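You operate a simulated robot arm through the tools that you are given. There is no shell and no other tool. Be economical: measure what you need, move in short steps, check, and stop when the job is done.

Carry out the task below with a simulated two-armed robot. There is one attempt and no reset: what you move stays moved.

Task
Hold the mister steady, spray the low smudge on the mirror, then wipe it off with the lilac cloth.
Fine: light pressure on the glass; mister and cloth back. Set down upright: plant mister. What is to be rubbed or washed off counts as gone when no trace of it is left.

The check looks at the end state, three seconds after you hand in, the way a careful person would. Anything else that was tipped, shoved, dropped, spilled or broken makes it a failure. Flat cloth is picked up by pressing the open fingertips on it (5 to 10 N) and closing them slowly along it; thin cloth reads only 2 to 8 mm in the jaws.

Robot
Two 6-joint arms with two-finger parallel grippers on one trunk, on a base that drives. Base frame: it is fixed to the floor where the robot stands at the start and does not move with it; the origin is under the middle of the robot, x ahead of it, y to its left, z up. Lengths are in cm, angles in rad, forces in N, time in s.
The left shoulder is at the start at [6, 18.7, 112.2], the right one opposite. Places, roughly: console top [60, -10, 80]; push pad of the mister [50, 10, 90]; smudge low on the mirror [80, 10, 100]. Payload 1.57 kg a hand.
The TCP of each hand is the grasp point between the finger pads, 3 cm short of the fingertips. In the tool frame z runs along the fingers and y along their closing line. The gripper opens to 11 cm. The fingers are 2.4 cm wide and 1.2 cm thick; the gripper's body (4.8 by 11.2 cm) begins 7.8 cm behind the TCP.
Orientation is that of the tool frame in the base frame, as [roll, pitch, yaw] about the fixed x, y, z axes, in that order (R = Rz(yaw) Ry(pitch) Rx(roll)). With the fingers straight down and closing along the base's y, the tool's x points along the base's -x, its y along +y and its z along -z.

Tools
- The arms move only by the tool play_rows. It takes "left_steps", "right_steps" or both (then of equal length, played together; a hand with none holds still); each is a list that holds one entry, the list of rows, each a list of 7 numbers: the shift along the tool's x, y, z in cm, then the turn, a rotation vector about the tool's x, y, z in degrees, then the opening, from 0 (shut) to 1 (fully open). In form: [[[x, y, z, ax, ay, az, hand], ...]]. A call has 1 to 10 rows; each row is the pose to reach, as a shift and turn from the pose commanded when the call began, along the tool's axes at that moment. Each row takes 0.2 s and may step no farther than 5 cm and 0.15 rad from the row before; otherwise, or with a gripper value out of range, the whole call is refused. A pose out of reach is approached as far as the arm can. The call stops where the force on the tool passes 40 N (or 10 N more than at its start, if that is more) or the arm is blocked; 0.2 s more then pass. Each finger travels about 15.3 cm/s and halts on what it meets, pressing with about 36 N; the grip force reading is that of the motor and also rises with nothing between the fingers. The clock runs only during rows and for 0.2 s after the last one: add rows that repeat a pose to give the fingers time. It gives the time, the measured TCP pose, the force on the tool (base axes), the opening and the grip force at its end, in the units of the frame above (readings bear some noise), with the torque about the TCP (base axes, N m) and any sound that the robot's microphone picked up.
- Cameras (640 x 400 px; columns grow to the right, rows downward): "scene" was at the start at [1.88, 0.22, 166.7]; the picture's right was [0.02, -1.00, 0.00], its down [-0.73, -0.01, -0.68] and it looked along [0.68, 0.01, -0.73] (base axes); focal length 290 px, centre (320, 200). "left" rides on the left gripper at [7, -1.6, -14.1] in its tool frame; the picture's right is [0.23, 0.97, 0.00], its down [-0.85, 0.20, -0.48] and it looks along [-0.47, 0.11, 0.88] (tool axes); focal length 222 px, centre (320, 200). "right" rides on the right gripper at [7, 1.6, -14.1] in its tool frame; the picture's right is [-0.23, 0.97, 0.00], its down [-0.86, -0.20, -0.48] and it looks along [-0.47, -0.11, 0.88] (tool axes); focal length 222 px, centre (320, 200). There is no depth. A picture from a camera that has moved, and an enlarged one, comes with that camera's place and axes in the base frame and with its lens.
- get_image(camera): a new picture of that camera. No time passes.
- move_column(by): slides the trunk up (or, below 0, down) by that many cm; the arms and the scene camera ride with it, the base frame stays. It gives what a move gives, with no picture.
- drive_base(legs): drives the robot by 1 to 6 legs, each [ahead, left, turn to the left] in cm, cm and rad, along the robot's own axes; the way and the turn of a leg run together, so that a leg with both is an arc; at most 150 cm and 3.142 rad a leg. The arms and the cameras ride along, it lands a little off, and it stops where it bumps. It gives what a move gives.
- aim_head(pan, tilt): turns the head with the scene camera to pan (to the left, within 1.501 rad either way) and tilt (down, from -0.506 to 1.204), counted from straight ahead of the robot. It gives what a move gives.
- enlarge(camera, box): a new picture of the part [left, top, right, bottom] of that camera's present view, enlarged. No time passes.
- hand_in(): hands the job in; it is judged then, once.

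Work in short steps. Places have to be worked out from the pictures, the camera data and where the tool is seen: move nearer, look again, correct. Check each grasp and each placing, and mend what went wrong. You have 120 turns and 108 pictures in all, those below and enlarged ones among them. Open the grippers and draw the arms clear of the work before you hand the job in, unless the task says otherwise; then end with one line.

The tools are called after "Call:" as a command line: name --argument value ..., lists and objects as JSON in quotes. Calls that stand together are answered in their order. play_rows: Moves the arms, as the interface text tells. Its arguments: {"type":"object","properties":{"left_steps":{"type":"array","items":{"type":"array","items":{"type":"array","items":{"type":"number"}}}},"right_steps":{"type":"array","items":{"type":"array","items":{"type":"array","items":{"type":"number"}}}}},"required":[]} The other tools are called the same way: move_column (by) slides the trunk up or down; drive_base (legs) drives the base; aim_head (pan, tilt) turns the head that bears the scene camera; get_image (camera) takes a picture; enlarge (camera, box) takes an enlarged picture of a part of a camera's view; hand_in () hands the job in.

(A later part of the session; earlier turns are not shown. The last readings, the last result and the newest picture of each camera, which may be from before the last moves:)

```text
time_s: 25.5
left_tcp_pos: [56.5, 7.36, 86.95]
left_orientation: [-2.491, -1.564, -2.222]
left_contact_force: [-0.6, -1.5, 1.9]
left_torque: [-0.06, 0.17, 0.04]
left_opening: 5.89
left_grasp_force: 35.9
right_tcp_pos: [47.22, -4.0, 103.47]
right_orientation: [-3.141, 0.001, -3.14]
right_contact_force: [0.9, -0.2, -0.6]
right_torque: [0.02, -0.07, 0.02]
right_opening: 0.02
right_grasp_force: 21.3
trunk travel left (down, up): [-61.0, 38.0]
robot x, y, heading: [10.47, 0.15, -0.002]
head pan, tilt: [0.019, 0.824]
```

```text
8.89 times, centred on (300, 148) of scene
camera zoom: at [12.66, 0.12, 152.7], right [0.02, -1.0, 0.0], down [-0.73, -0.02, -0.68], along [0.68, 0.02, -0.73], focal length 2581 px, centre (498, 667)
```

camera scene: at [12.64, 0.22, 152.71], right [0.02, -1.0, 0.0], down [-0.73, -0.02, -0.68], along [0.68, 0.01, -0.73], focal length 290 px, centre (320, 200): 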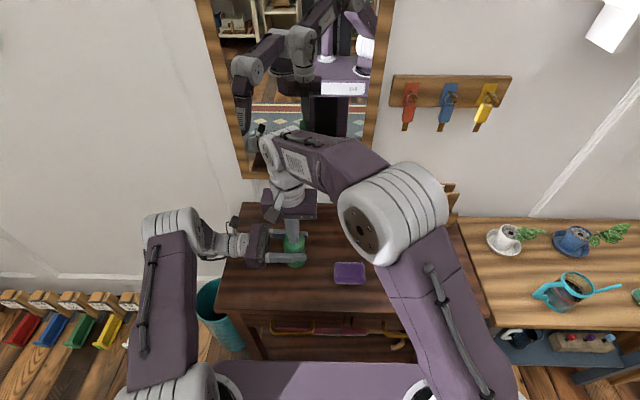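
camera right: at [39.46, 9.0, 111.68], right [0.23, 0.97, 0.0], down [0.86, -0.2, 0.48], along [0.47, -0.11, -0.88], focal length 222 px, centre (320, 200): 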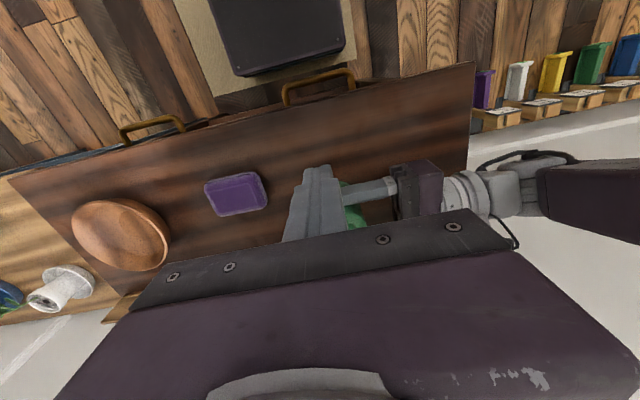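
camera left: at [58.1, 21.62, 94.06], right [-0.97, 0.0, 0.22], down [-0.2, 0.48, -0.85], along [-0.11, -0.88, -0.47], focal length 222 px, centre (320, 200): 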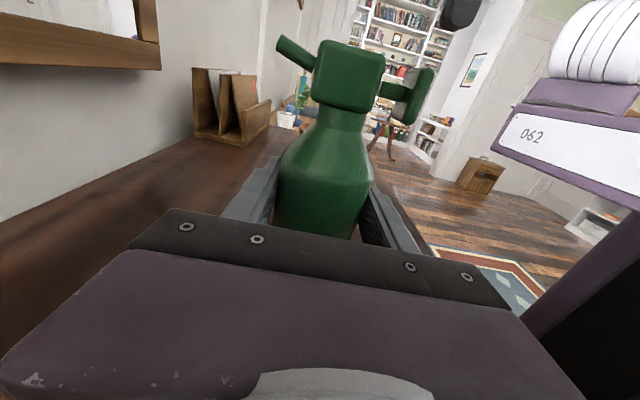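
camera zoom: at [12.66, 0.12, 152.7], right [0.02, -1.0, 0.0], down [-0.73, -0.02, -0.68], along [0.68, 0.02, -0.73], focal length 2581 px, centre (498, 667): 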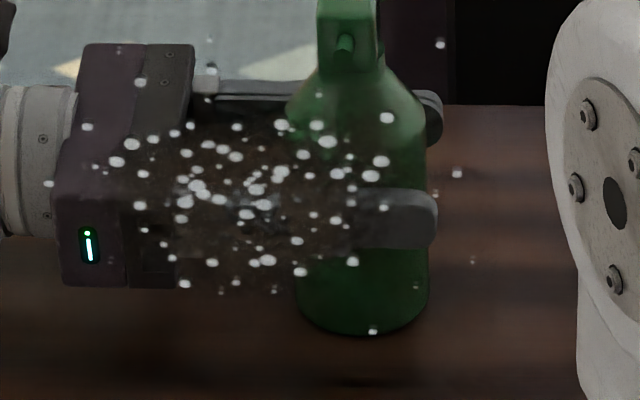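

The droplets cover the whole smudge. I return the mister to its place by reversing the lift.

Call:
play_rows --left_steps '[[[0, 0, -0.5, 0, 0, 0, 0.4], [0, 0, -1, 0, 0, 0, 0.4], [-0.7, 0, -1, 0, 0, 0, 0.4], [-1.4, 0, -1, 0, 0, 0, 0.4], [-1.8, 0, -1, 0, 0, 0, 0.4], [-2.0, 0, -1, 0, 0, 0, 0.4], [-2.1, 0, -1, 0, 0, 0, 0.4], [-2.1, 0, -1, 0, 0, 0, 0.4]]]'

Call:
enlarge --camera "scene" --box '[220, 190, 380, 290]'

```text
time_s: 27.3
left_tcp_pos: [56.59, 8.43, 85.12]
left_orientation: [-1.743, -1.561, -2.972]
left_contact_force: [-3.2, 2.5, 25.1]
left_torque: [0.21, 0.9, -0.04]
left_opening: 5.9
left_grasp_force: 36.1
right_tcp_pos: [46.93, -3.91, 103.6]
right_orientation: [-3.14, 0.003, -3.141]
right_contact_force: [0.3, 0.1, -0.8]
right_torque: [0.04, 0.03, -0.03]
right_opening: 0.0
right_grasp_force: 22.1
trunk travel left (down, up): [-61.0, 38.0]
robot x, y, heading: [11.01, 0.15, -0.002]
head pan, tilt: [0.019, 0.824]
```

```text
4.00 times, centred on (300, 240) of scene
camera zoom: at [12.33, 0.22, 152.72], right [0.02, -1.0, 0.0], down [-0.73, -0.02, -0.68], along [0.68, 0.01, -0.73], focal length 1161 px, centre (400, 40)
```

zoom: 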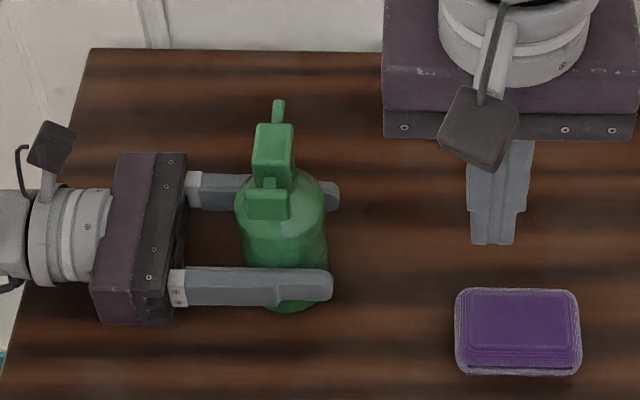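

It is down with 25 N on the table, in the original spot. I ease up by 0.25 cm and open slowly.

Call:
play_rows --left_steps '[[[0.25, 0, 0, 0, 0, 0, 0.4], [0.25, 0, 0, 0, 0, 0, 0.4], [0.25, 0, 0, 0, 0, 0, 0.53], [0.25, 0, 0, 0, 0, 0, 0.56], [0.25, 0, 0, 0, 0, 0, 0.62], [0.25, 0, 0, 0, 0, 0, 0.75], [0.25, 0, 0, 0, 0, 0, 1], [0.25, 0, 0, 0, 0, 0, 1]]]'

Call:
enlarge --camera "scene" --box '[220, 190, 380, 290]'

Call:
get_image --camera "left"

```text
time_s: 29.1
left_tcp_pos: [56.62, 8.56, 85.08]
left_orientation: [-2.465, -1.565, -2.246]
left_contact_force: [0.8, -1.2, 0.9]
left_torque: [0.01, 0.0, -0.02]
left_opening: 10.99
left_grasp_force: 0.1
right_tcp_pos: [47.14, -3.92, 103.38]
right_orientation: [-3.141, 0.0, -3.139]
right_contact_force: [-0.8, 0.2, 0.4]
right_torque: [0.01, 0.01, 0.02]
right_opening: 0.03
right_grasp_force: 21.3
trunk travel left (down, up): [-61.0, 38.0]
robot x, y, heading: [11.08, 0.23, 0.003]
head pan, tilt: [0.019, 0.824]
```

```text
4.00 times, centred on (300, 240) of scene
camera zoom: at [12.7, 0.23, 152.7], right [0.02, -1.0, 0.0], down [-0.73, -0.02, -0.68], along [0.68, 0.01, -0.73], focal length 1161 px, centre (400, 40)
```

zoom: 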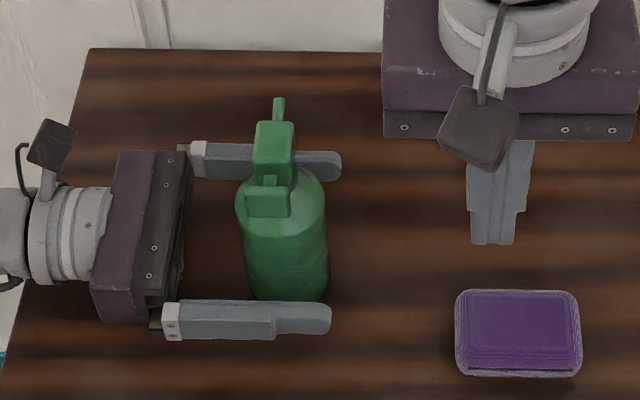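

```text
66 pictures are left
camera left: at [58.19, 22.62, 92.21], right [-0.97, 0.0, 0.22], down [-0.2, 0.48, -0.85], along [-0.11, -0.88, -0.47], focal length 222 px, centre (320, 200)
```

left: 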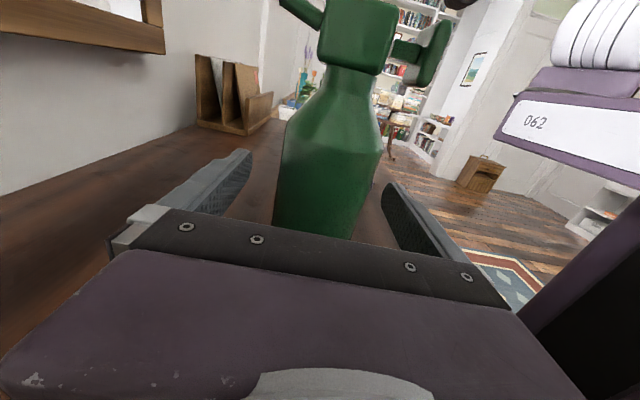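

The mister stands upright in its spot and is released. I withdraw the left hand sideways and up, to a spot where its camera sees the mirror, and open the right hand.

Call:
play_rows --left_steps '[[[0, 0, -3, 0, 0, 0, 1], [0, 0, -6, 0, 0, 0, 1], [0, 0, -9, 0, 0, 0, 1], [0, 0, -12, 0, 0, 0, 1], [2, 0, -14, 0, 0, 0, 1], [6, 0, -14, 0, 0, 0, 1], [10, 0, -14, 0, 0, 0, 1], [14, 0, -14, 0, 0, 0, 1]]]' --right_steps '[[[0, 0, 0, 0, 0, 0, 0], [0, 0, 0, 0, 0, 0, 0.5], [0, 0, 0, 0, 0, 0, 1], [0, -1, 0, 0, 0, 0, 1], [0, -2, 0, 0, 0, 0, 1], [0, -3, 0, 0, 0, 0, 1], [0, -3.5, 0, 0, 0, 0, 1], [0, -3.5, 0, 0, 0, 0, 1]]]'

Call:
get_image --camera "right"

Call:
get_image --camera "left"

```text
time_s: 30.9
left_tcp_pos: [56.3, 22.32, 99.23]
left_orientation: [-2.438, -1.566, -2.275]
left_contact_force: [-0.5, -1.3, 0.1]
left_torque: [0.02, 0.0, 0.01]
left_opening: 11.0
left_grasp_force: 0.1
right_tcp_pos: [47.04, -7.4, 103.47]
right_orientation: [3.141, 0.002, -3.141]
right_contact_force: [-0.1, -0.1, 0.2]
right_torque: [0.01, -0.01, 0.02]
right_opening: 11.0
right_grasp_force: 0.0
trunk travel left (down, up): [-61.0, 38.0]
robot x, y, heading: [10.55, -0.01, -0.001]
head pan, tilt: [0.019, 0.824]
```

```text
65 pictures are left
camera right: at [40.15, -5.69, 117.67], right [0.23, 0.97, 0.0], down [0.86, -0.2, 0.48], along [0.47, -0.11, -0.88], focal length 222 px, centre (320, 200)
```

right: 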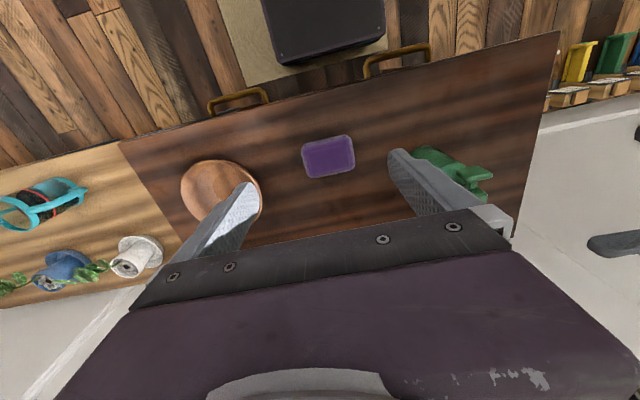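

```text
64 pictures are left
camera left: at [57.83, 36.53, 106.36], right [-0.97, 0.0, 0.22], down [-0.2, 0.48, -0.85], along [-0.11, -0.88, -0.47], focal length 222 px, centre (320, 200)
```

left: 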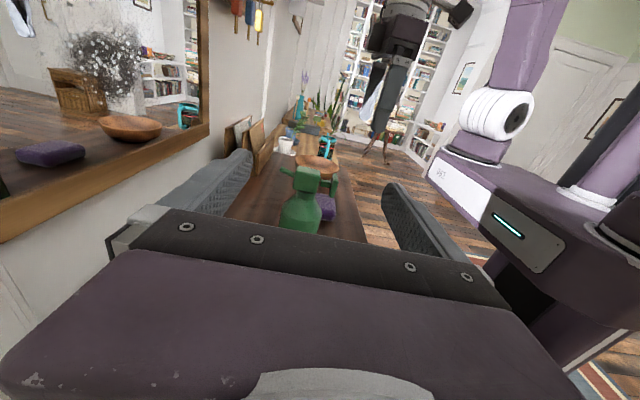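

Zooming on the cloth from both sides to judge its thickness, and on the droplets.

Call:
enlarge --camera "right" --box '[280, 120, 380, 190]'

Call:
enlarge --camera "left" --box '[10, 120, 110, 190]'

Call:
enlarge --camera "left" --box '[50, 10, 190, 110]'

```text
5.71 times, centred on (330, 155) of right
camera zoom: at [40.15, -5.69, 117.67], right [0.23, 0.97, 0.0], down [0.86, -0.2, 0.48], along [0.47, -0.11, -0.88], focal length 1269 px, centre (263, 457)
```

zoom: 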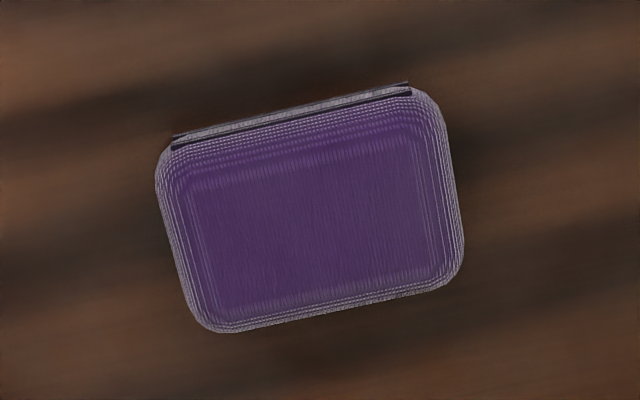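

```text
5.71 times, centred on (60, 155) of left
camera zoom: at [57.83, 36.53, 106.36], right [-0.97, 0.0, 0.22], down [-0.2, 0.48, -0.85], along [-0.11, -0.88, -0.47], focal length 1269 px, centre (1806, 457)
```

zoom: 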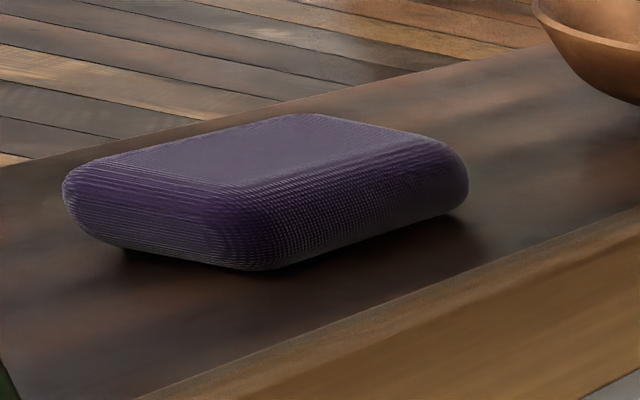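

```text
4.00 times, centred on (120, 60) of left
camera zoom: at [57.83, 36.53, 106.36], right [-0.97, 0.0, 0.22], down [-0.2, 0.48, -0.85], along [-0.11, -0.88, -0.47], focal length 888 px, centre (1120, 760)
```

zoom: 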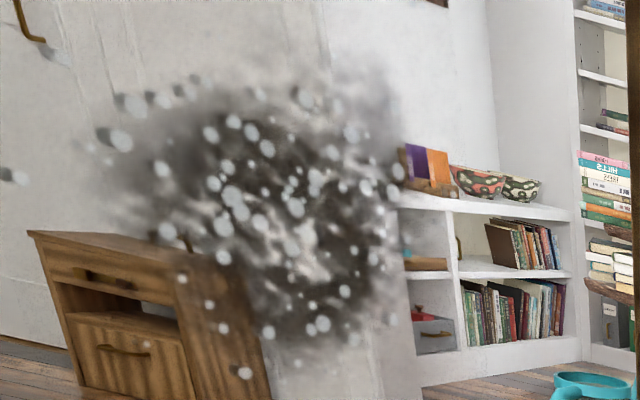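

The lilac cloth is a thick folded pad, about 8×6×2.7 cm, centred near (51.7, -7.2), and it can be gripped across its y side from above. I move above it and check.

Call:
play_rows --right_steps '[[[-2, 0, 2, 0, 0, 0, 1], [-4, 0.1, 5, 0, 0, 0, 1], [-4.7, 0.1, 8, 0, 0, 0, 1], [-4.7, 0.1, 11, 0, 0, 0, 1], [-4.7, 0.1, 13, 0, 0, 0, 1], [-4.7, 0.1, 13, 0, 0, 0, 1]]]'

Call:
get_image --camera "right"

Call:
get_image --camera "scene"

Call:
enlarge --camera "left" --box '[250, 120, 410, 230]'

```text
time_s: 32.3
left_tcp_pos: [56.39, 22.45, 99.28]
left_orientation: [-2.449, -1.565, -2.26]
left_contact_force: [-0.1, -0.1, 0.2]
left_torque: [0.02, 0.01, -0.01]
left_opening: 10.99
left_grasp_force: 0.0
right_tcp_pos: [51.61, -7.29, 90.6]
right_orientation: [-3.14, 0.0, -3.14]
right_contact_force: [-0.7, -0.2, 0.2]
right_torque: [0.02, -0.04, 0.0]
right_opening: 10.99
right_grasp_force: 0.1
trunk travel left (down, up): [-61.0, 38.0]
robot x, y, heading: [11.09, -0.0, -0.003]
head pan, tilt: [0.019, 0.824]
```

```text
60 pictures are left
camera right: at [44.72, -5.54, 104.68], right [0.23, 0.97, 0.0], down [0.86, -0.2, 0.48], along [0.47, -0.11, -0.88], focal length 222 px, centre (320, 200)
```

right: 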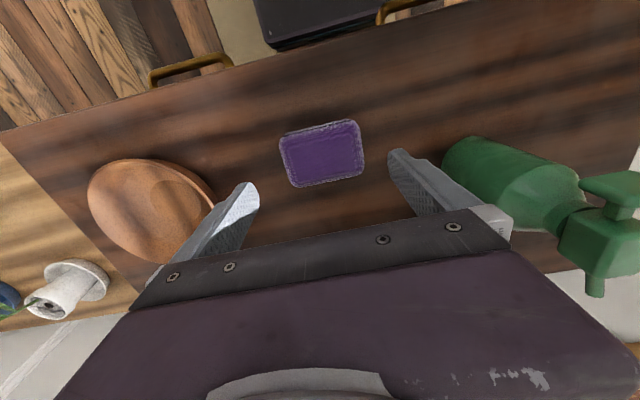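

```text
59 pictures are left
camera scene: at [12.68, 0.23, 152.7], right [0.02, -1.0, 0.0], down [-0.73, -0.02, -0.68], along [0.68, 0.01, -0.73], focal length 290 px, centre (320, 200)
```

scene: 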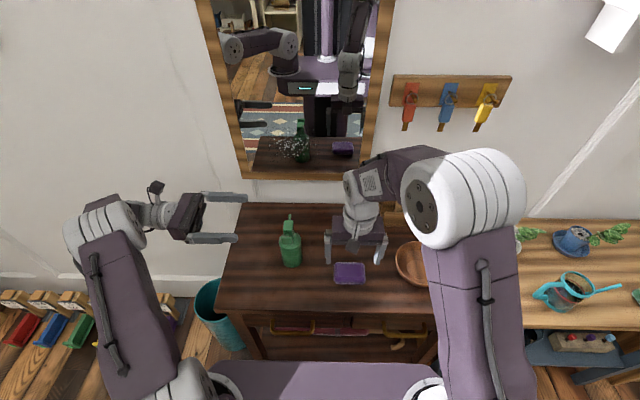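

```text
3.64 times, centred on (330, 175) of left
camera zoom: at [57.88, 36.57, 106.29], right [-0.97, 0.0, 0.22], down [-0.2, 0.48, -0.85], along [-0.11, -0.88, -0.47], focal length 808 px, centre (284, 291)
```

zoom: 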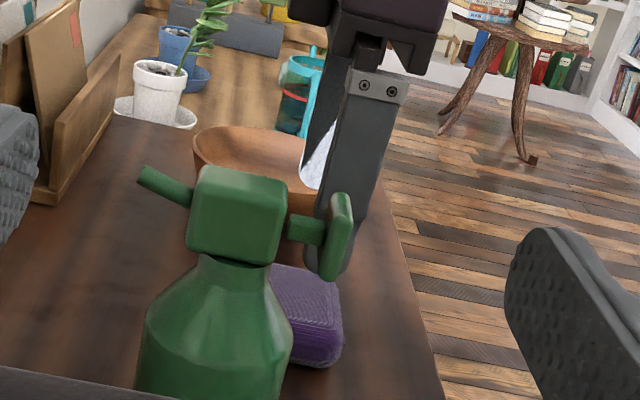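

The cloth is centred under the hand, the bowl is about 4 cm clear and the mister is farther off. I descend to TCP z 83.7 with the fingers open on either side.

Call:
play_rows --right_steps '[[[0.1, 0.3, 2, 0, 0, 0, 1], [0.1, 0.3, 4, 0, 0, 0, 1], [0.1, 0.3, 5.5, 0, 0, 0, 1], [0.1, 0.3, 6.5, 0, 0, 0, 1], [0.1, 0.3, 6.9, 0, 0, 0, 1], [0.1, 0.3, 6.9, 0, 0, 0, 1]]]'

Call:
get_image --camera "right"

Call:
enlarge --camera "scene" --box '[290, 200, 430, 300]'

```text
time_s: 33.7
left_tcp_pos: [56.45, 22.42, 99.13]
left_orientation: [-2.465, -1.567, -2.247]
left_contact_force: [-0.2, 0.3, 0.3]
left_torque: [-0.05, 0.04, 0.0]
left_opening: 10.99
left_grasp_force: 0.0
right_tcp_pos: [51.66, -6.87, 83.58]
right_orientation: [3.141, 0.001, -3.139]
right_contact_force: [-0.4, -0.3, 1.1]
right_torque: [0.01, -0.01, 0.0]
right_opening: 11.02
right_grasp_force: 0.0
trunk travel left (down, up): [-61.0, 38.0]
robot x, y, heading: [10.94, -0.04, 0.001]
head pan, tilt: [0.019, 0.824]
```

```text
57 pictures are left
camera right: at [44.73, -5.19, 97.72], right [0.23, 0.97, 0.0], down [0.86, -0.2, 0.48], along [0.47, -0.11, -0.88], focal length 222 px, centre (320, 200)
```

right: 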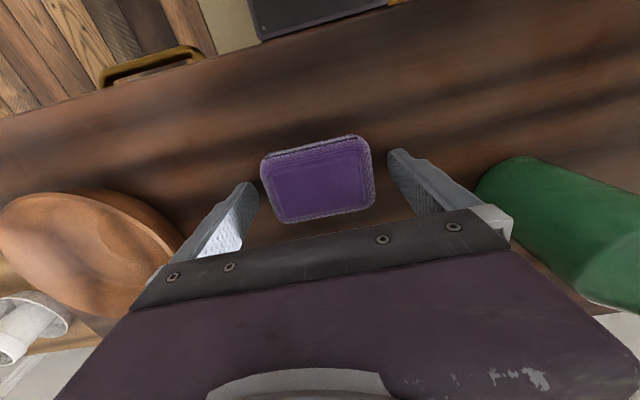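

```text
4.00 times, centred on (360, 250) of scene
camera zoom: at [12.7, 0.24, 152.7], right [0.02, -1.0, 0.0], down [-0.73, -0.02, -0.68], along [0.68, 0.01, -0.73], focal length 1161 px, centre (160, 0)
```

zoom: 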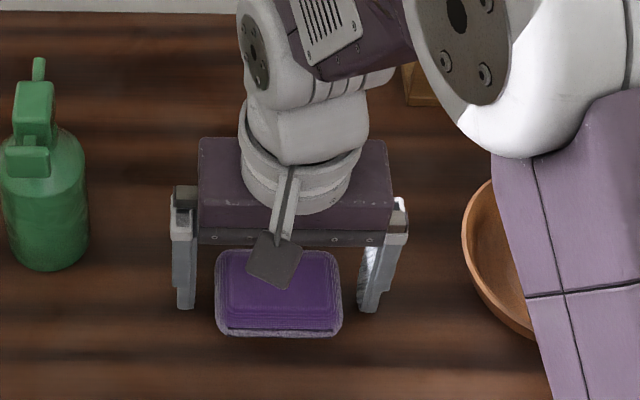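

The fingers straddle the pad. I close slowly onto its sides.

Call:
play_rows --right_steps '[[[0, 0, 0, 0, 0, 0, 0.9], [0, 0, 0, 0, 0, 0, 0.82], [0, 0, 0, 0, 0, 0, 0.76], [0, 0, 0, 0, 0, 0, 0.72], [0, 0, 0, 0, 0, 0, 0.68], [0, 0, 0, 0, 0, 0, 0.64], [0, 0, 0, 0, 0, 0, 0.64]]]'

Call:
get_image --camera "right"

```text
time_s: 35.3
left_tcp_pos: [56.33, 22.42, 99.16]
left_orientation: [-2.46, -1.565, -2.251]
left_contact_force: [-0.1, -0.9, 0.5]
left_torque: [0.04, -0.03, 0.0]
left_opening: 10.97
left_grasp_force: 0.1
right_tcp_pos: [51.74, -6.93, 83.62]
right_orientation: [-3.141, 0.0, -3.141]
right_contact_force: [0.1, -0.5, -0.2]
right_torque: [-0.02, 0.03, 0.01]
right_opening: 8.36
right_grasp_force: 35.8
trunk travel left (down, up): [-61.0, 38.0]
robot x, y, heading: [11.06, -0.09, 0.005]
head pan, tilt: [0.019, 0.824]
```

```text
55 pictures are left
camera right: at [44.73, -5.2, 97.73], right [0.23, 0.97, 0.0], down [0.86, -0.2, 0.48], along [0.47, -0.11, -0.88], focal length 222 px, centre (320, 200)
```

right: 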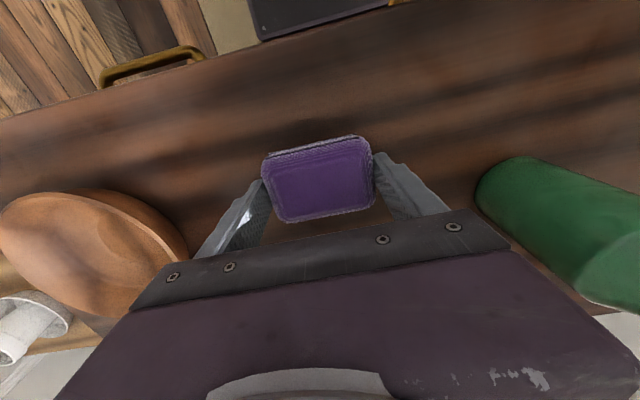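

The pad is firmly held at 8.4 cm. I lift it straight up.

Call:
play_rows --right_steps '[[[0, 0, -2, 0, 0, 0, 0.64], [0, 0, -5, 0, 0, 0, 0.64], [0, 0, -9, 0, 0, 0, 0.64], [0, 0, -13, 0, 0, 0, 0.64], [0, 0, -17, 0, 0, 0, 0.64], [0, 0, -21, 0, 0, 0, 0.64], [0, 0, -24, 0, 0, 0, 0.64], [0, 0, -24, 0, 0, 0, 0.64]]]'

Call:
get_image --camera "scene"

Call:
get_image --camera "right"

```text
time_s: 37.1
left_tcp_pos: [56.34, 22.33, 99.16]
left_orientation: [-2.496, -1.565, -2.216]
left_contact_force: [0.5, -0.3, 0.5]
left_torque: [0.01, 0.05, -0.04]
left_opening: 11.01
left_grasp_force: 0.0
right_tcp_pos: [51.67, -6.79, 107.62]
right_orientation: [-3.141, 0.0, -3.139]
right_contact_force: [0.6, 0.3, 0.0]
right_torque: [0.05, 0.0, -0.02]
right_opening: 8.36
right_grasp_force: 35.7
trunk travel left (down, up): [-61.0, 38.0]
robot x, y, heading: [10.47, -0.1, 0.005]
head pan, tilt: [0.019, 0.824]
```

```text
54 pictures are left
camera scene: at [12.73, 0.23, 152.7], right [0.02, -1.0, 0.0], down [-0.73, -0.02, -0.68], along [0.68, 0.01, -0.73], focal length 290 px, centre (320, 200)
```

scene: 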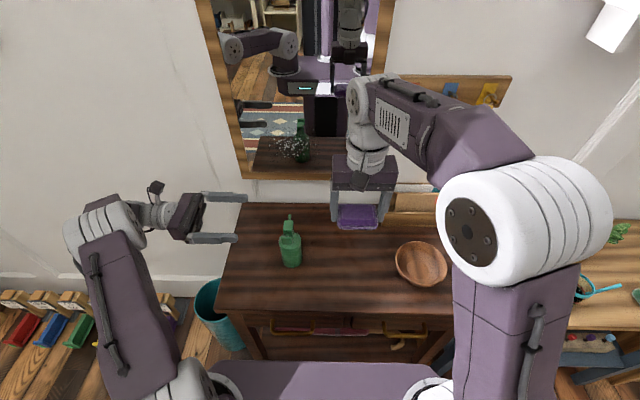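

```text
53 pictures are left
camera right: at [44.74, -5.08, 121.79], right [0.23, 0.97, 0.0], down [0.86, -0.2, 0.48], along [0.47, -0.11, -0.88], focal length 222 px, centre (320, 200)
```

right: 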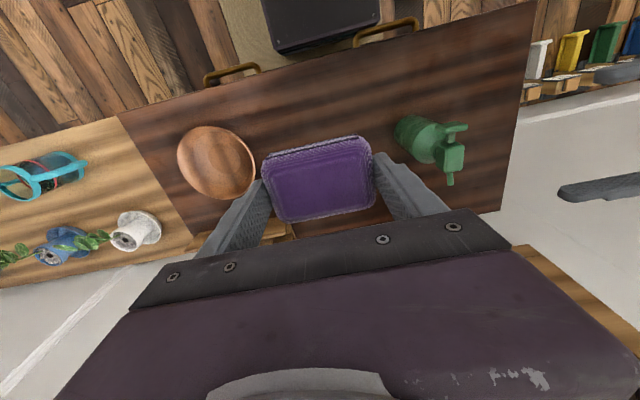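

The pad is lifted level. To bring the glass within reach I drive 4 cm ahead and 10 cm left, then raise the trunk by 6 cm.

Call:
drive_base --legs '[[0, 10, 0], [4, 0, 0]]'

Call:
move_column --by 6

```text
time_s: 38.7
left_tcp_pos: [60.2, 32.19, 99.24]
left_orientation: [-2.377, -1.564, -2.334]
left_contact_force: [-0.1, 0.7, 0.1]
left_torque: [0.0, -0.05, 0.0]
left_opening: 11.0
left_grasp_force: 0.1
right_tcp_pos: [55.75, 3.0, 107.67]
right_orientation: [3.141, 0.002, 3.141]
right_contact_force: [0.1, -0.3, 0.2]
right_torque: [0.01, 0.04, -0.04]
right_opening: 8.36
right_grasp_force: 35.6
trunk travel left (down, up): [-61.0, 38.0]
robot x, y, heading: [15.0, 9.53, 0.005]
head pan, tilt: [0.019, 0.824]
```

```text
time_s: 39.7
left_tcp_pos: [60.4, 32.22, 105.16]
left_orientation: [-2.436, -1.565, -2.279]
left_contact_force: [-0.5, 0.5, -0.9]
left_torque: [-0.02, 0.0, 0.02]
left_opening: 10.95
left_grasp_force: 0.1
right_tcp_pos: [55.63, 3.02, 113.62]
right_orientation: [3.139, 0.001, 3.142]
right_contact_force: [0.0, 0.4, -0.4]
right_torque: [0.03, 0.01, 0.0]
right_opening: 8.36
right_grasp_force: 35.9
trunk travel left (down, up): [-67.0, 32.0]
robot x, y, heading: [14.9, 9.73, 0.004]
head pan, tilt: [0.019, 0.824]
```

Now I tilt the hand 20° forward and bring the pad to about 4 cm off the glass in front of the smudge.

Call:
play_rows --right_steps '[[[-3, 1, 0, 0, -5, 0, 0.64], [-6, 2, 0.5, 0, -10, 0, 0.64], [-9, 3, 1.5, 0, -15, 0, 0.64], [-12, 4, 3, 0, -20, 0, 0.64], [-14.5, 4.5, 5, 0, -20, 0, 0.64], [-16.4, 5, 6.6, 0, -20, 0, 0.64], [-16.4, 5, 6.6, 0, -20, 0, 0.64]]]'

Call:
get_image --camera "left"

Call:
get_image --camera "scene"

```text
time_s: 41.3
left_tcp_pos: [60.37, 32.21, 105.27]
left_orientation: [-2.396, -1.565, -2.317]
left_contact_force: [0.2, 0.2, -0.4]
left_torque: [0.01, 0.01, 0.02]
left_opening: 10.98
left_grasp_force: 0.0
right_tcp_pos: [72.13, 8.05, 107.23]
right_orientation: [-3.141, 0.351, 3.14]
right_contact_force: [0.8, 0.3, -1.0]
right_torque: [0.02, -0.02, -0.04]
right_opening: 8.35
right_grasp_force: 35.4
trunk travel left (down, up): [-67.0, 32.0]
robot x, y, heading: [14.96, 10.0, -0.001]
head pan, tilt: [0.019, 0.824]
```

```text
52 pictures are left
camera left: at [61.99, 46.36, 112.32], right [-0.97, 0.0, 0.22], down [-0.2, 0.48, -0.85], along [-0.11, -0.88, -0.47], focal length 222 px, centre (320, 200)
```

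left: 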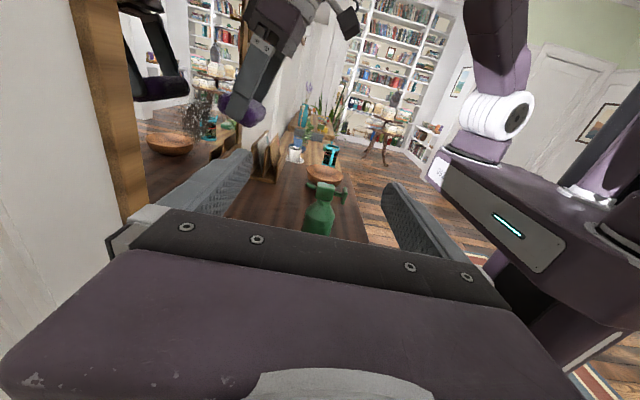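

```text
51 pictures are left
camera scene: at [16.71, 10.09, 158.71], right [0.02, -1.0, 0.0], down [-0.73, -0.01, -0.68], along [0.68, 0.01, -0.73], focal length 290 px, centre (320, 200)
```

scene: 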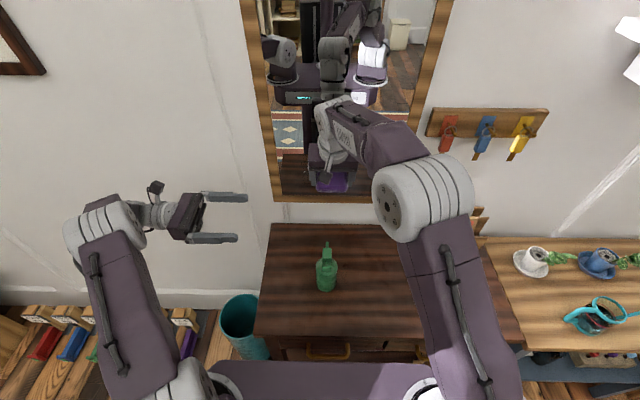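

The pad is about 3.7 cm from the glass and reach is fine. I go up 3.3 cm to the top of the spray area and approach to near contact.

Call:
play_rows --right_steps '[[[-1.13, 0, -3.1, 0, 0, 0, 0.64], [-2.07, 0, -2.76, 0, 0, 0, 0.64], [-3.01, 0, -2.42, 0, 0, 0, 0.64], [-3.95, 0, -2.07, 0, 0, 0, 0.64], [-3.95, 0, -2.07, 0, 0, 0, 0.64]]]'

Call:
enlarge --camera "left" --box '[120, 40, 320, 160]'

```text
time_s: 42.5
left_tcp_pos: [60.48, 32.13, 105.13]
left_orientation: [-2.414, -1.565, -2.299]
left_contact_force: [0.3, 0.1, 0.6]
left_torque: [0.02, -0.03, 0.02]
left_opening: 11.0
left_grasp_force: 0.1
right_tcp_pos: [75.19, 7.88, 110.37]
right_orientation: [3.141, 0.347, -3.14]
right_contact_force: [-1.1, -0.3, -1.0]
right_torque: [0.01, 0.07, 0.04]
right_opening: 8.33
right_grasp_force: 36.2
trunk travel left (down, up): [-67.0, 32.0]
robot x, y, heading: [15.1, 9.97, 0.001]
head pan, tilt: [0.019, 0.824]
```

```text
3.20 times, centred on (220, 100) of left
camera zoom: at [62.02, 46.36, 112.3], right [-0.97, 0.0, 0.22], down [-0.2, 0.48, -0.85], along [-0.11, -0.88, -0.47], focal length 711 px, centre (640, 520)
```

zoom: 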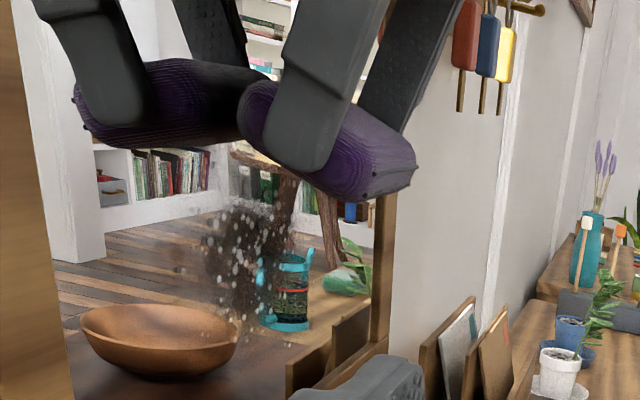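

The pad is nearly touching its reflection. I press forward in small steps and watch the force.

Call:
play_rows --right_steps '[[[-0.19, 0, 0.07, 0, 0, 0, 0.64], [-0.38, 0, 0.14, 0, 0, 0, 0.64], [-0.38, 0, 0.14, 0, 0, 0, 0.64]]]'

```text
time_s: 43.3
left_tcp_pos: [60.15, 32.09, 105.19]
left_orientation: [-2.19, -1.562, -2.523]
left_contact_force: [0.2, -0.2, 0.3]
left_torque: [-0.01, -0.05, 0.03]
left_opening: 11.01
left_grasp_force: 0.0
right_tcp_pos: [75.21, 7.99, 110.46]
right_orientation: [-3.142, 0.346, 3.141]
right_contact_force: [-17.4, -1.0, -5.6]
right_torque: [-0.04, 0.63, -0.02]
right_opening: 8.36
right_grasp_force: 36.2
trunk travel left (down, up): [-67.0, 32.0]
robot x, y, heading: [14.76, 9.74, 0.002]
head pan, tilt: [0.019, 0.824]
```

There is contact at 17 N with a stiffness of about 40 N/cm. I ease back to about 6 N and stroke down 5 cm.

Call:
play_rows --right_steps '[[[0.24, 0, -0.09, 0, 0, 0, 0.64], [0.65, 0, 1.04, 0, 0, 0, 0.64], [1.06, 0, 2.17, 0, 0, 0, 0.64], [1.47, 0, 3.29, 0, 0, 0, 0.64], [1.88, 0, 4.42, 0, 0, 0, 0.64], [1.88, 0, 4.42, 0, 0, 0, 0.64]]]'

Call:
enlarge --camera "left" --box '[120, 40, 320, 160]'

```text
time_s: 44.7
left_tcp_pos: [60.36, 32.21, 105.21]
left_orientation: [-2.317, -1.563, -2.397]
left_contact_force: [-0.6, 0.2, 0.7]
left_torque: [0.0, 0.01, -0.01]
left_opening: 10.99
left_grasp_force: 0.1
right_tcp_pos: [75.3, 8.07, 105.77]
right_orientation: [3.141, 0.352, 3.14]
right_contact_force: [-5.7, 0.2, 1.1]
right_torque: [0.0, 0.06, 0.0]
right_opening: 8.37
right_grasp_force: 36.2
trunk travel left (down, up): [-67.0, 32.0]
robot x, y, heading: [15.29, 9.93, 0.002]
head pan, tilt: [0.019, 0.824]
```

```text
3.20 times, centred on (220, 100) of left
camera zoom: at [61.93, 46.36, 112.35], right [-0.97, 0.0, 0.22], down [-0.19, 0.48, -0.85], along [-0.11, -0.88, -0.47], focal length 711 px, centre (640, 520)
```

zoom: 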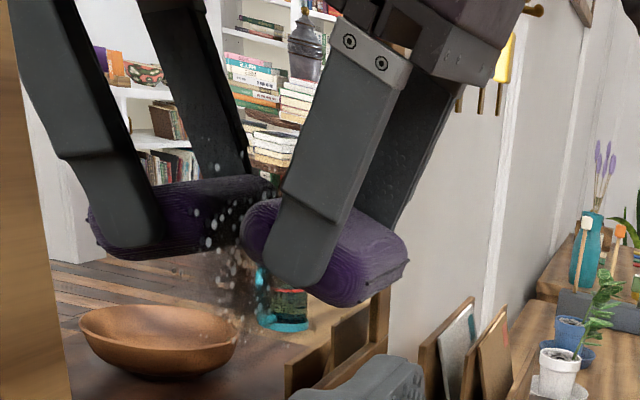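

Contact is a light 5.7 N. I continue the stroke downward 6.5 cm.

Call:
play_rows --right_steps '[[[0.44, 0, 1.22, 0, 0, 0, 0.64], [0.89, 0, 2.44, 0, 0, 0, 0.64], [1.33, 0, 3.67, 0, 0, 0, 0.64], [1.78, 0, 4.89, 0, 0, 0, 0.64], [2.22, 0, 6.1, 0, 0, 0, 0.64], [2.22, 0, 6.1, 0, 0, 0, 0.64]]]'

Call:
enlarge --camera "left" --box '[120, 40, 320, 160]'

```text
time_s: 46.1
left_tcp_pos: [60.41, 32.19, 105.31]
left_orientation: [-2.265, -1.565, -2.446]
left_contact_force: [-0.8, -0.2, -0.2]
left_torque: [0.05, -0.02, -0.02]
left_opening: 11.02
left_grasp_force: 0.0
right_tcp_pos: [75.03, 7.99, 99.34]
right_orientation: [-3.141, 0.35, 3.141]
right_contact_force: [-9.1, 0.1, 2.5]
right_torque: [-0.01, 0.14, 0.03]
right_opening: 8.35
right_grasp_force: 36.4
trunk travel left (down, up): [-67.0, 32.0]
robot x, y, heading: [14.88, 9.56, -0.002]
head pan, tilt: [0.019, 0.824]
```

```text
3.20 times, centred on (220, 100) of left
camera zoom: at [61.87, 46.35, 112.37], right [-0.97, 0.0, 0.22], down [-0.19, 0.48, -0.85], along [-0.11, -0.88, -0.47], focal length 711 px, centre (640, 520)
```

zoom: 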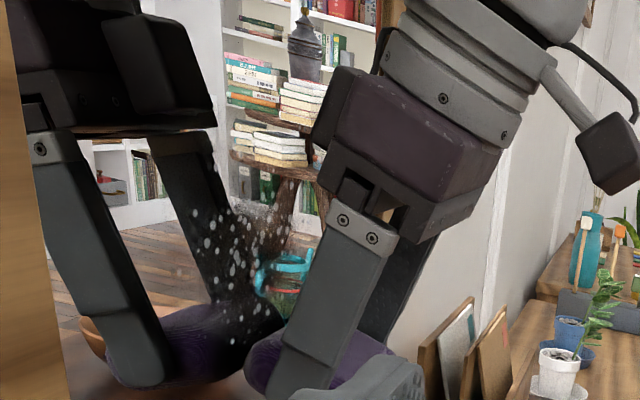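

I back off and move aside to see how much was removed.

Call:
play_rows --right_steps '[[[1.4, 0, -0.5, 0, 0, 0, 0.64], [2.8, 0, -1, 0, 0, 0, 0.64], [2.8, -4, -1.5, 0, 0, 0, 0.64], [2.8, -8, -2, 0, 0, 0, 0.64], [2.8, -12, -2, 0, 0, 0, 0.64], [2.8, -12, -2, 0, 0, 0, 0.64]]]'

Call:
enlarge --camera "left" --box '[120, 40, 280, 160]'

Call:
enlarge --camera "scene" --box '[260, 110, 400, 210]'

```text
time_s: 47.5
left_tcp_pos: [60.41, 32.33, 105.18]
left_orientation: [-2.423, -1.566, -2.29]
left_contact_force: [0.4, 1.1, -0.2]
left_torque: [0.01, 0.02, 0.02]
left_opening: 10.99
left_grasp_force: 0.0
right_tcp_pos: [72.1, -3.98, 100.08]
right_orientation: [-3.14, 0.348, -3.142]
right_contact_force: [-0.3, -0.4, 0.1]
right_torque: [-0.01, 0.02, -0.01]
right_opening: 8.33
right_grasp_force: 36.2
trunk travel left (down, up): [-67.0, 32.0]
robot x, y, heading: [15.07, 9.8, -0.0]
head pan, tilt: [0.019, 0.824]
```

```text
3.33 times, centred on (200, 100) of left
camera zoom: at [62.06, 46.41, 112.27], right [-0.97, 0.0, 0.22], down [-0.2, 0.48, -0.85], along [-0.11, -0.88, -0.47], focal length 740 px, centre (720, 533)
```

zoom: 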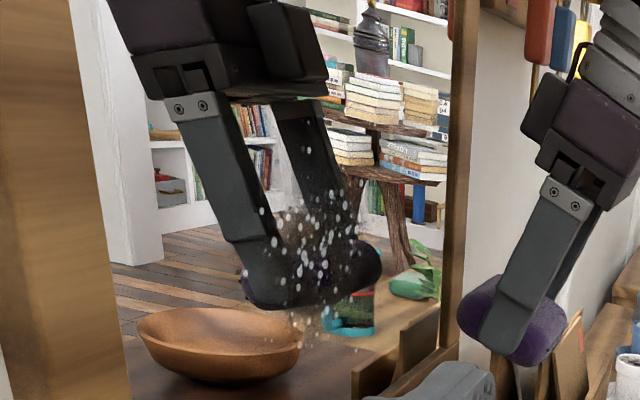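

```text
4.00 times, centred on (330, 160) of scene
camera zoom: at [16.81, 10.17, 158.7], right [0.02, -1.0, 0.0], down [-0.73, -0.01, -0.68], along [0.68, 0.01, -0.73], focal length 1161 px, centre (280, 360)
```

zoom: 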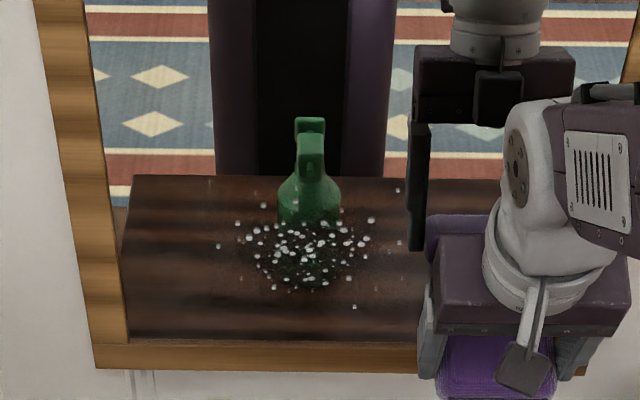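

The smudge looks fainter. I zoom in further.

Call:
enlarge --camera "scene" --box '[305, 155, 365, 195]'

Call:
enlarge --camera "left" --box '[170, 80, 230, 130]'

```text
10.00 times, centred on (335, 175) of scene
camera zoom: at [16.81, 10.17, 158.7], right [0.02, -1.0, 0.0], down [-0.73, -0.01, -0.68], along [0.68, 0.01, -0.73], focal length 2904 px, centre (170, 450)
```

zoom: 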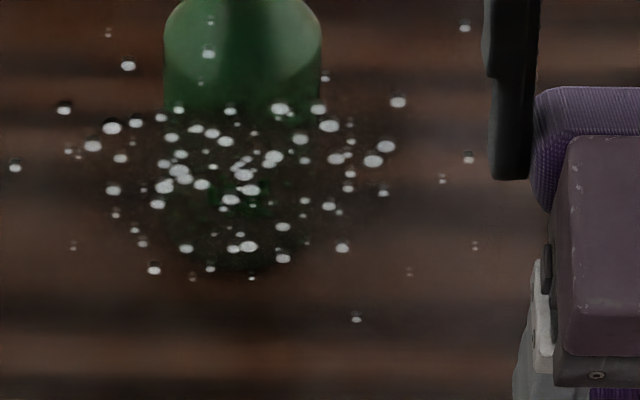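

```text
8.00 times, centred on (200, 105) of left
camera zoom: at [62.06, 46.41, 112.27], right [-0.97, 0.0, 0.22], down [-0.2, 0.48, -0.85], along [-0.11, -0.88, -0.47], focal length 1777 px, centre (1280, 960)
```

zoom: 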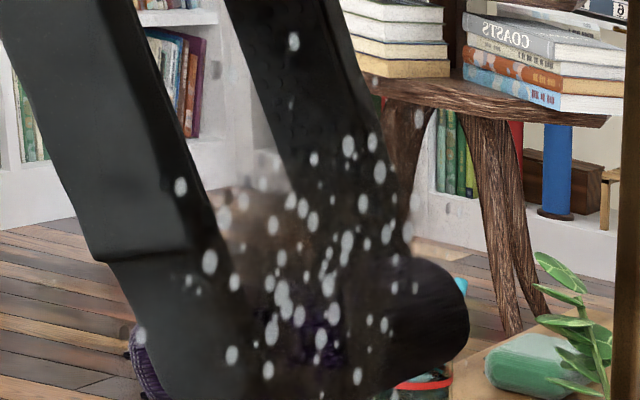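

The residue is fainter but still there, so rubbing must be repeated. I press again at mid smudge and rub sideways back and forth.

Call:
play_rows --right_steps '[[[-0.68, 4.5, -1.88, 0, 0, 0, 0.64], [-1.57, 9, -4.32, 0, 0, 0, 0.64], [-3.92, 9, -3.47, 0, 0, 0, 0.64], [-4.68, 9, -3.2, 0, 0, 0, 0.64], [-4.68, 11.5, -3.2, 0, 0, 0, 0.64], [-4.68, 14, -3.2, 0, 0, 0, 0.64], [-4.68, 16.5, -3.2, 0, 0, 0, 0.64], [-4.68, 14, -3.2, 0, 0, 0, 0.64], [-4.68, 11.5, -3.2, 0, 0, 0, 0.64], [-4.68, 9, -3.2, 0, 0, 0, 0.64]]]'

Call:
enlarge --camera "left" --box '[120, 40, 280, 160]'

```text
refused: row 2 steps farther than a row can; nothing moved
```

```text
3.33 times, centred on (200, 100) of left
camera zoom: at [62.06, 46.41, 112.27], right [-0.97, 0.0, 0.22], down [-0.2, 0.48, -0.85], along [-0.11, -0.88, -0.47], focal length 740 px, centre (720, 533)
```

zoom: 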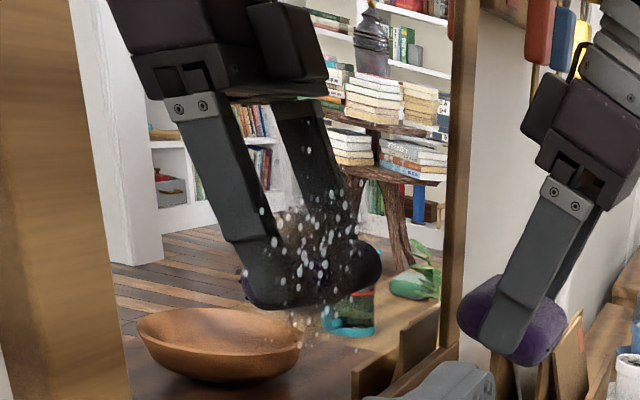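

The second row was just over the 5 cm limit, so I resend it with a smaller step.

Call:
play_rows --right_steps '[[[-0.75, 4.4, -2.1, 0, 0, 0, 0.64], [-1.57, 8.5, -4.32, 0, 0, 0, 0.64], [-3.92, 9, -3.47, 0, 0, 0, 0.64], [-4.68, 9, -3.2, 0, 0, 0, 0.64], [-4.68, 11.5, -3.2, 0, 0, 0, 0.64], [-4.68, 14, -3.2, 0, 0, 0, 0.64], [-4.68, 16.5, -3.2, 0, 0, 0, 0.64], [-4.68, 14, -3.2, 0, 0, 0, 0.64], [-4.68, 11.5, -3.2, 0, 0, 0, 0.64], [-4.68, 9, -3.2, 0, 0, 0, 0.64]]]'

Call:
enlarge --camera "left" --box '[120, 40, 280, 160]'

```text
time_s: 49.7
left_tcp_pos: [60.26, 32.32, 105.31]
left_orientation: [-2.094, -1.563, -2.619]
left_contact_force: [-0.2, 0.9, -0.3]
left_torque: [-0.03, -0.02, 0.01]
left_opening: 11.0
left_grasp_force: 0.0
right_tcp_pos: [75.17, 5.23, 104.65]
right_orientation: [3.141, 0.351, -3.138]
right_contact_force: [-13.0, 5.4, 0.4]
right_torque: [0.12, 0.29, 0.14]
right_opening: 8.37
right_grasp_force: 35.6
trunk travel left (down, up): [-67.0, 32.0]
robot x, y, heading: [15.06, 10.01, 0.002]
head pan, tilt: [0.019, 0.824]
```

```text
3.33 times, centred on (200, 100) of left
camera zoom: at [61.79, 46.48, 112.37], right [-0.98, 0.0, 0.22], down [-0.19, 0.48, -0.85], along [-0.11, -0.88, -0.47], focal length 740 px, centre (720, 533)
```

zoom: 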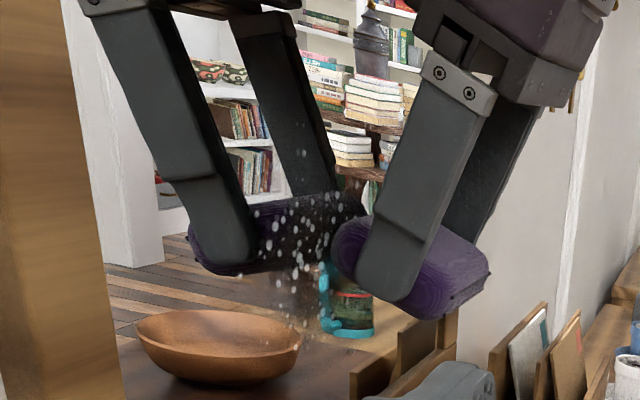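

It presses at 13 N, so I ease slightly and rub in a zigzag working downward.

Call:
play_rows --right_steps '[[[0.11, 4, -0.04, 0, 0, 0, 0.64], [0.11, 8, -0.04, 0, 0, 0, 0.64], [0.62, 8, 1.37, 0, 0, 0, 0.64], [0.62, 4, 1.37, 0, 0, 0, 0.64], [0.62, 0, 1.37, 0, 0, 0, 0.64], [1.14, 0, 2.78, 0, 0, 0, 0.64], [1.14, 4, 2.78, 0, 0, 0, 0.64], [1.14, 8, 2.78, 0, 0, 0, 0.64], [1.65, 8, 4.19, 0, 0, 0, 0.64], [1.65, 4, 4.19, 0, 0, 0, 0.64]]]'

Call:
enlarge --camera "left" --box '[120, 40, 280, 160]'

```text
time_s: 51.9
left_tcp_pos: [60.44, 32.06, 105.22]
left_orientation: [-2.546, -1.564, -2.168]
left_contact_force: [0.1, 0.2, -0.8]
left_torque: [0.01, 0.02, -0.01]
left_opening: 11.0
left_grasp_force: 0.1
right_tcp_pos: [75.06, 8.89, 100.28]
right_orientation: [3.141, 0.35, 3.141]
right_contact_force: [-0.3, -0.7, -0.3]
right_torque: [0.05, 0.0, 0.0]
right_opening: 8.36
right_grasp_force: 35.9
trunk travel left (down, up): [-67.0, 32.0]
robot x, y, heading: [14.82, 9.93, 0.001]
head pan, tilt: [0.019, 0.824]
```

```text
3.33 times, centred on (200, 100) of left
camera zoom: at [62.01, 46.22, 112.36], right [-0.97, 0.0, 0.22], down [-0.2, 0.48, -0.85], along [-0.11, -0.88, -0.47], focal length 740 px, centre (720, 533)
```

zoom: 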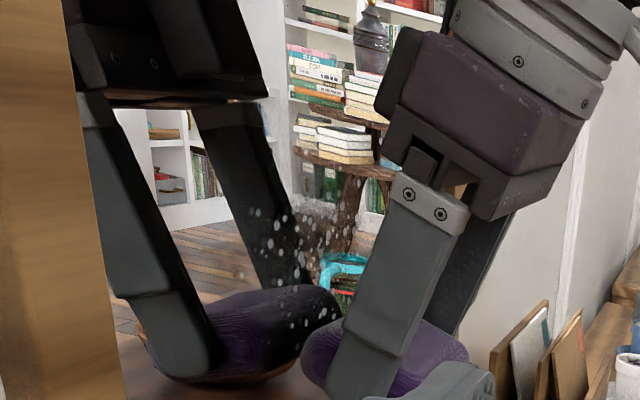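

Contact was lost at the end at 0 N. I press in 0.25 cm and zigzag back upward.

Call:
play_rows --right_steps '[[[-0.235, 0, 0.086, 0, 0, 0, 0.64], [-0.235, -4, 0.086, 0, 0, 0, 0.64], [-0.75, -4, -1.32, 0, 0, 0, 0.64], [-0.75, 0, -1.32, 0, 0, 0, 0.64], [-0.75, 4, -1.32, 0, 0, 0, 0.64], [-1.26, 4, -2.73, 0, 0, 0, 0.64], [-1.26, 0, -2.73, 0, 0, 0, 0.64], [-1.26, -4, -2.73, 0, 0, 0, 0.64], [-1.77, -4, -4.14, 0, 0, 0, 0.64], [-1.77, 0, -4.14, 0, 0, 0, 0.64]]]'

Call:
enlarge --camera "left" --box '[120, 40, 280, 160]'

```text
time_s: 54.1
left_tcp_pos: [60.34, 32.21, 105.25]
left_orientation: [-2.196, -1.563, -2.518]
left_contact_force: [-0.3, -0.4, -0.9]
left_torque: [0.02, -0.04, 0.01]
left_opening: 10.97
left_grasp_force: 0.0
right_tcp_pos: [75.18, 9.21, 104.82]
right_orientation: [-3.14, 0.349, -3.141]
right_contact_force: [-8.9, -3.9, -0.7]
right_torque: [-0.16, 0.28, -0.09]
right_opening: 8.38
right_grasp_force: 35.6
trunk travel left (down, up): [-67.0, 32.0]
robot x, y, heading: [15.12, 9.93, -0.0]
head pan, tilt: [0.019, 0.824]
```

```text
3.33 times, centred on (200, 100) of left
camera zoom: at [61.9, 46.4, 112.34], right [-0.97, 0.0, 0.22], down [-0.19, 0.48, -0.85], along [-0.11, -0.88, -0.47], focal length 740 px, centre (720, 533)
```

zoom: 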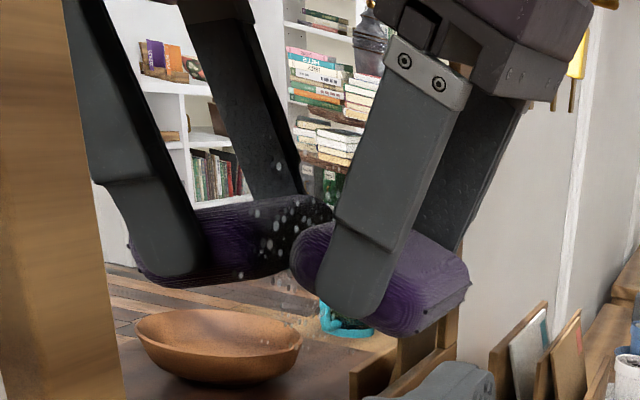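

The dark smudge is nearly gone and the droplets are fading. I continue zigzagging through the upper part.

Call:
play_rows --right_steps '[[[0, -4, 0, 0, 0, 0, 0.64], [-0.51, -4, -1.41, 0, 0, 0, 0.64], [-0.51, 0, -1.41, 0, 0, 0, 0.64], [-0.51, 4, -1.41, 0, 0, 0, 0.64], [-1.03, 4, -2.82, 0, 0, 0, 0.64], [-1.03, 0, -2.82, 0, 0, 0, 0.64], [-1.03, -4, -2.82, 0, 0, 0, 0.64], [-0.34, -4, -0.94, 0, 0, 0, 0.64], [-0.34, 0, -0.94, 0, 0, 0, 0.64], [-0.34, 4, -0.94, 0, 0, 0, 0.64]]]'

Call:
play_rows --right_steps '[[[0.41, 0, 1.13, 0, 0, 0, 0.64], [0.41, -4, 1.13, 0, 0, 0, 0.64], [0.41, -8, 1.13, 0, 0, 0, 0.64], [0.92, -8, 2.54, 0, 0, 0, 0.64], [0.92, -4, 2.54, 0, 0, 0, 0.64], [0.92, 0, 2.54, 0, 0, 0, 0.64], [1.44, 0, 3.95, 0, 0, 0, 0.64], [1.44, -4, 3.95, 0, 0, 0, 0.64], [1.44, -8, 3.95, 0, 0, 0, 0.64], [1.44, -8, 3.95, 0, 0, 0, 0.64]]]'

Call:
enlarge --camera "left" --box '[120, 40, 280, 160]'

```text
time_s: 56.3
left_tcp_pos: [60.24, 32.18, 105.34]
left_orientation: [-2.122, -1.563, -2.593]
left_contact_force: [0.0, 0.1, -0.8]
left_torque: [-0.02, 0.0, 0.01]
left_opening: 11.0
left_grasp_force: 0.1
right_tcp_pos: [75.19, 13.07, 105.67]
right_orientation: [-3.141, 0.349, -3.142]
right_contact_force: [-15.6, -4.6, -1.4]
right_torque: [-0.36, 0.46, -0.13]
right_opening: 8.35
right_grasp_force: 36.1
trunk travel left (down, up): [-67.0, 32.0]
robot x, y, heading: [14.95, 9.78, -0.0]
head pan, tilt: [0.019, 0.824]
```

```text
time_s: 58.5
left_tcp_pos: [60.35, 32.21, 105.27]
left_orientation: [-2.109, -1.565, -2.602]
left_contact_force: [0.8, 0.6, -0.2]
left_torque: [0.0, 0.0, 0.03]
left_opening: 11.0
left_grasp_force: 0.1
right_tcp_pos: [75.19, 4.96, 101.48]
right_orientation: [-3.139, 0.351, -3.14]
right_contact_force: [-13.1, -0.1, 1.0]
right_torque: [-0.09, 0.3, 0.06]
right_opening: 8.35
right_grasp_force: 35.8
trunk travel left (down, up): [-67.0, 32.0]
robot x, y, heading: [14.56, 10.14, -0.003]
head pan, tilt: [0.019, 0.824]
```

```text
3.33 times, centred on (200, 100) of left
camera zoom: at [61.83, 46.43, 112.37], right [-0.98, 0.0, 0.22], down [-0.19, 0.48, -0.85], along [-0.11, -0.88, -0.47], focal length 740 px, centre (720, 533)
```

zoom: 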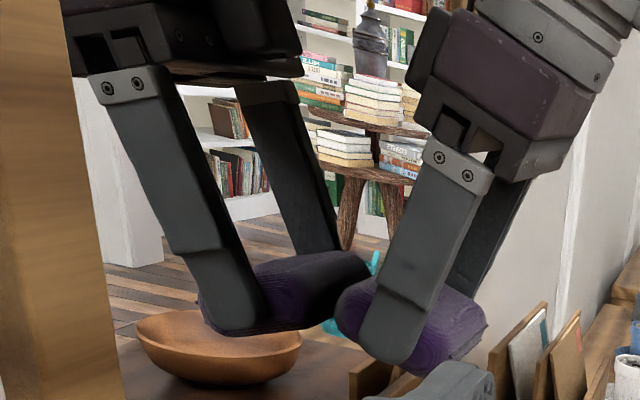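

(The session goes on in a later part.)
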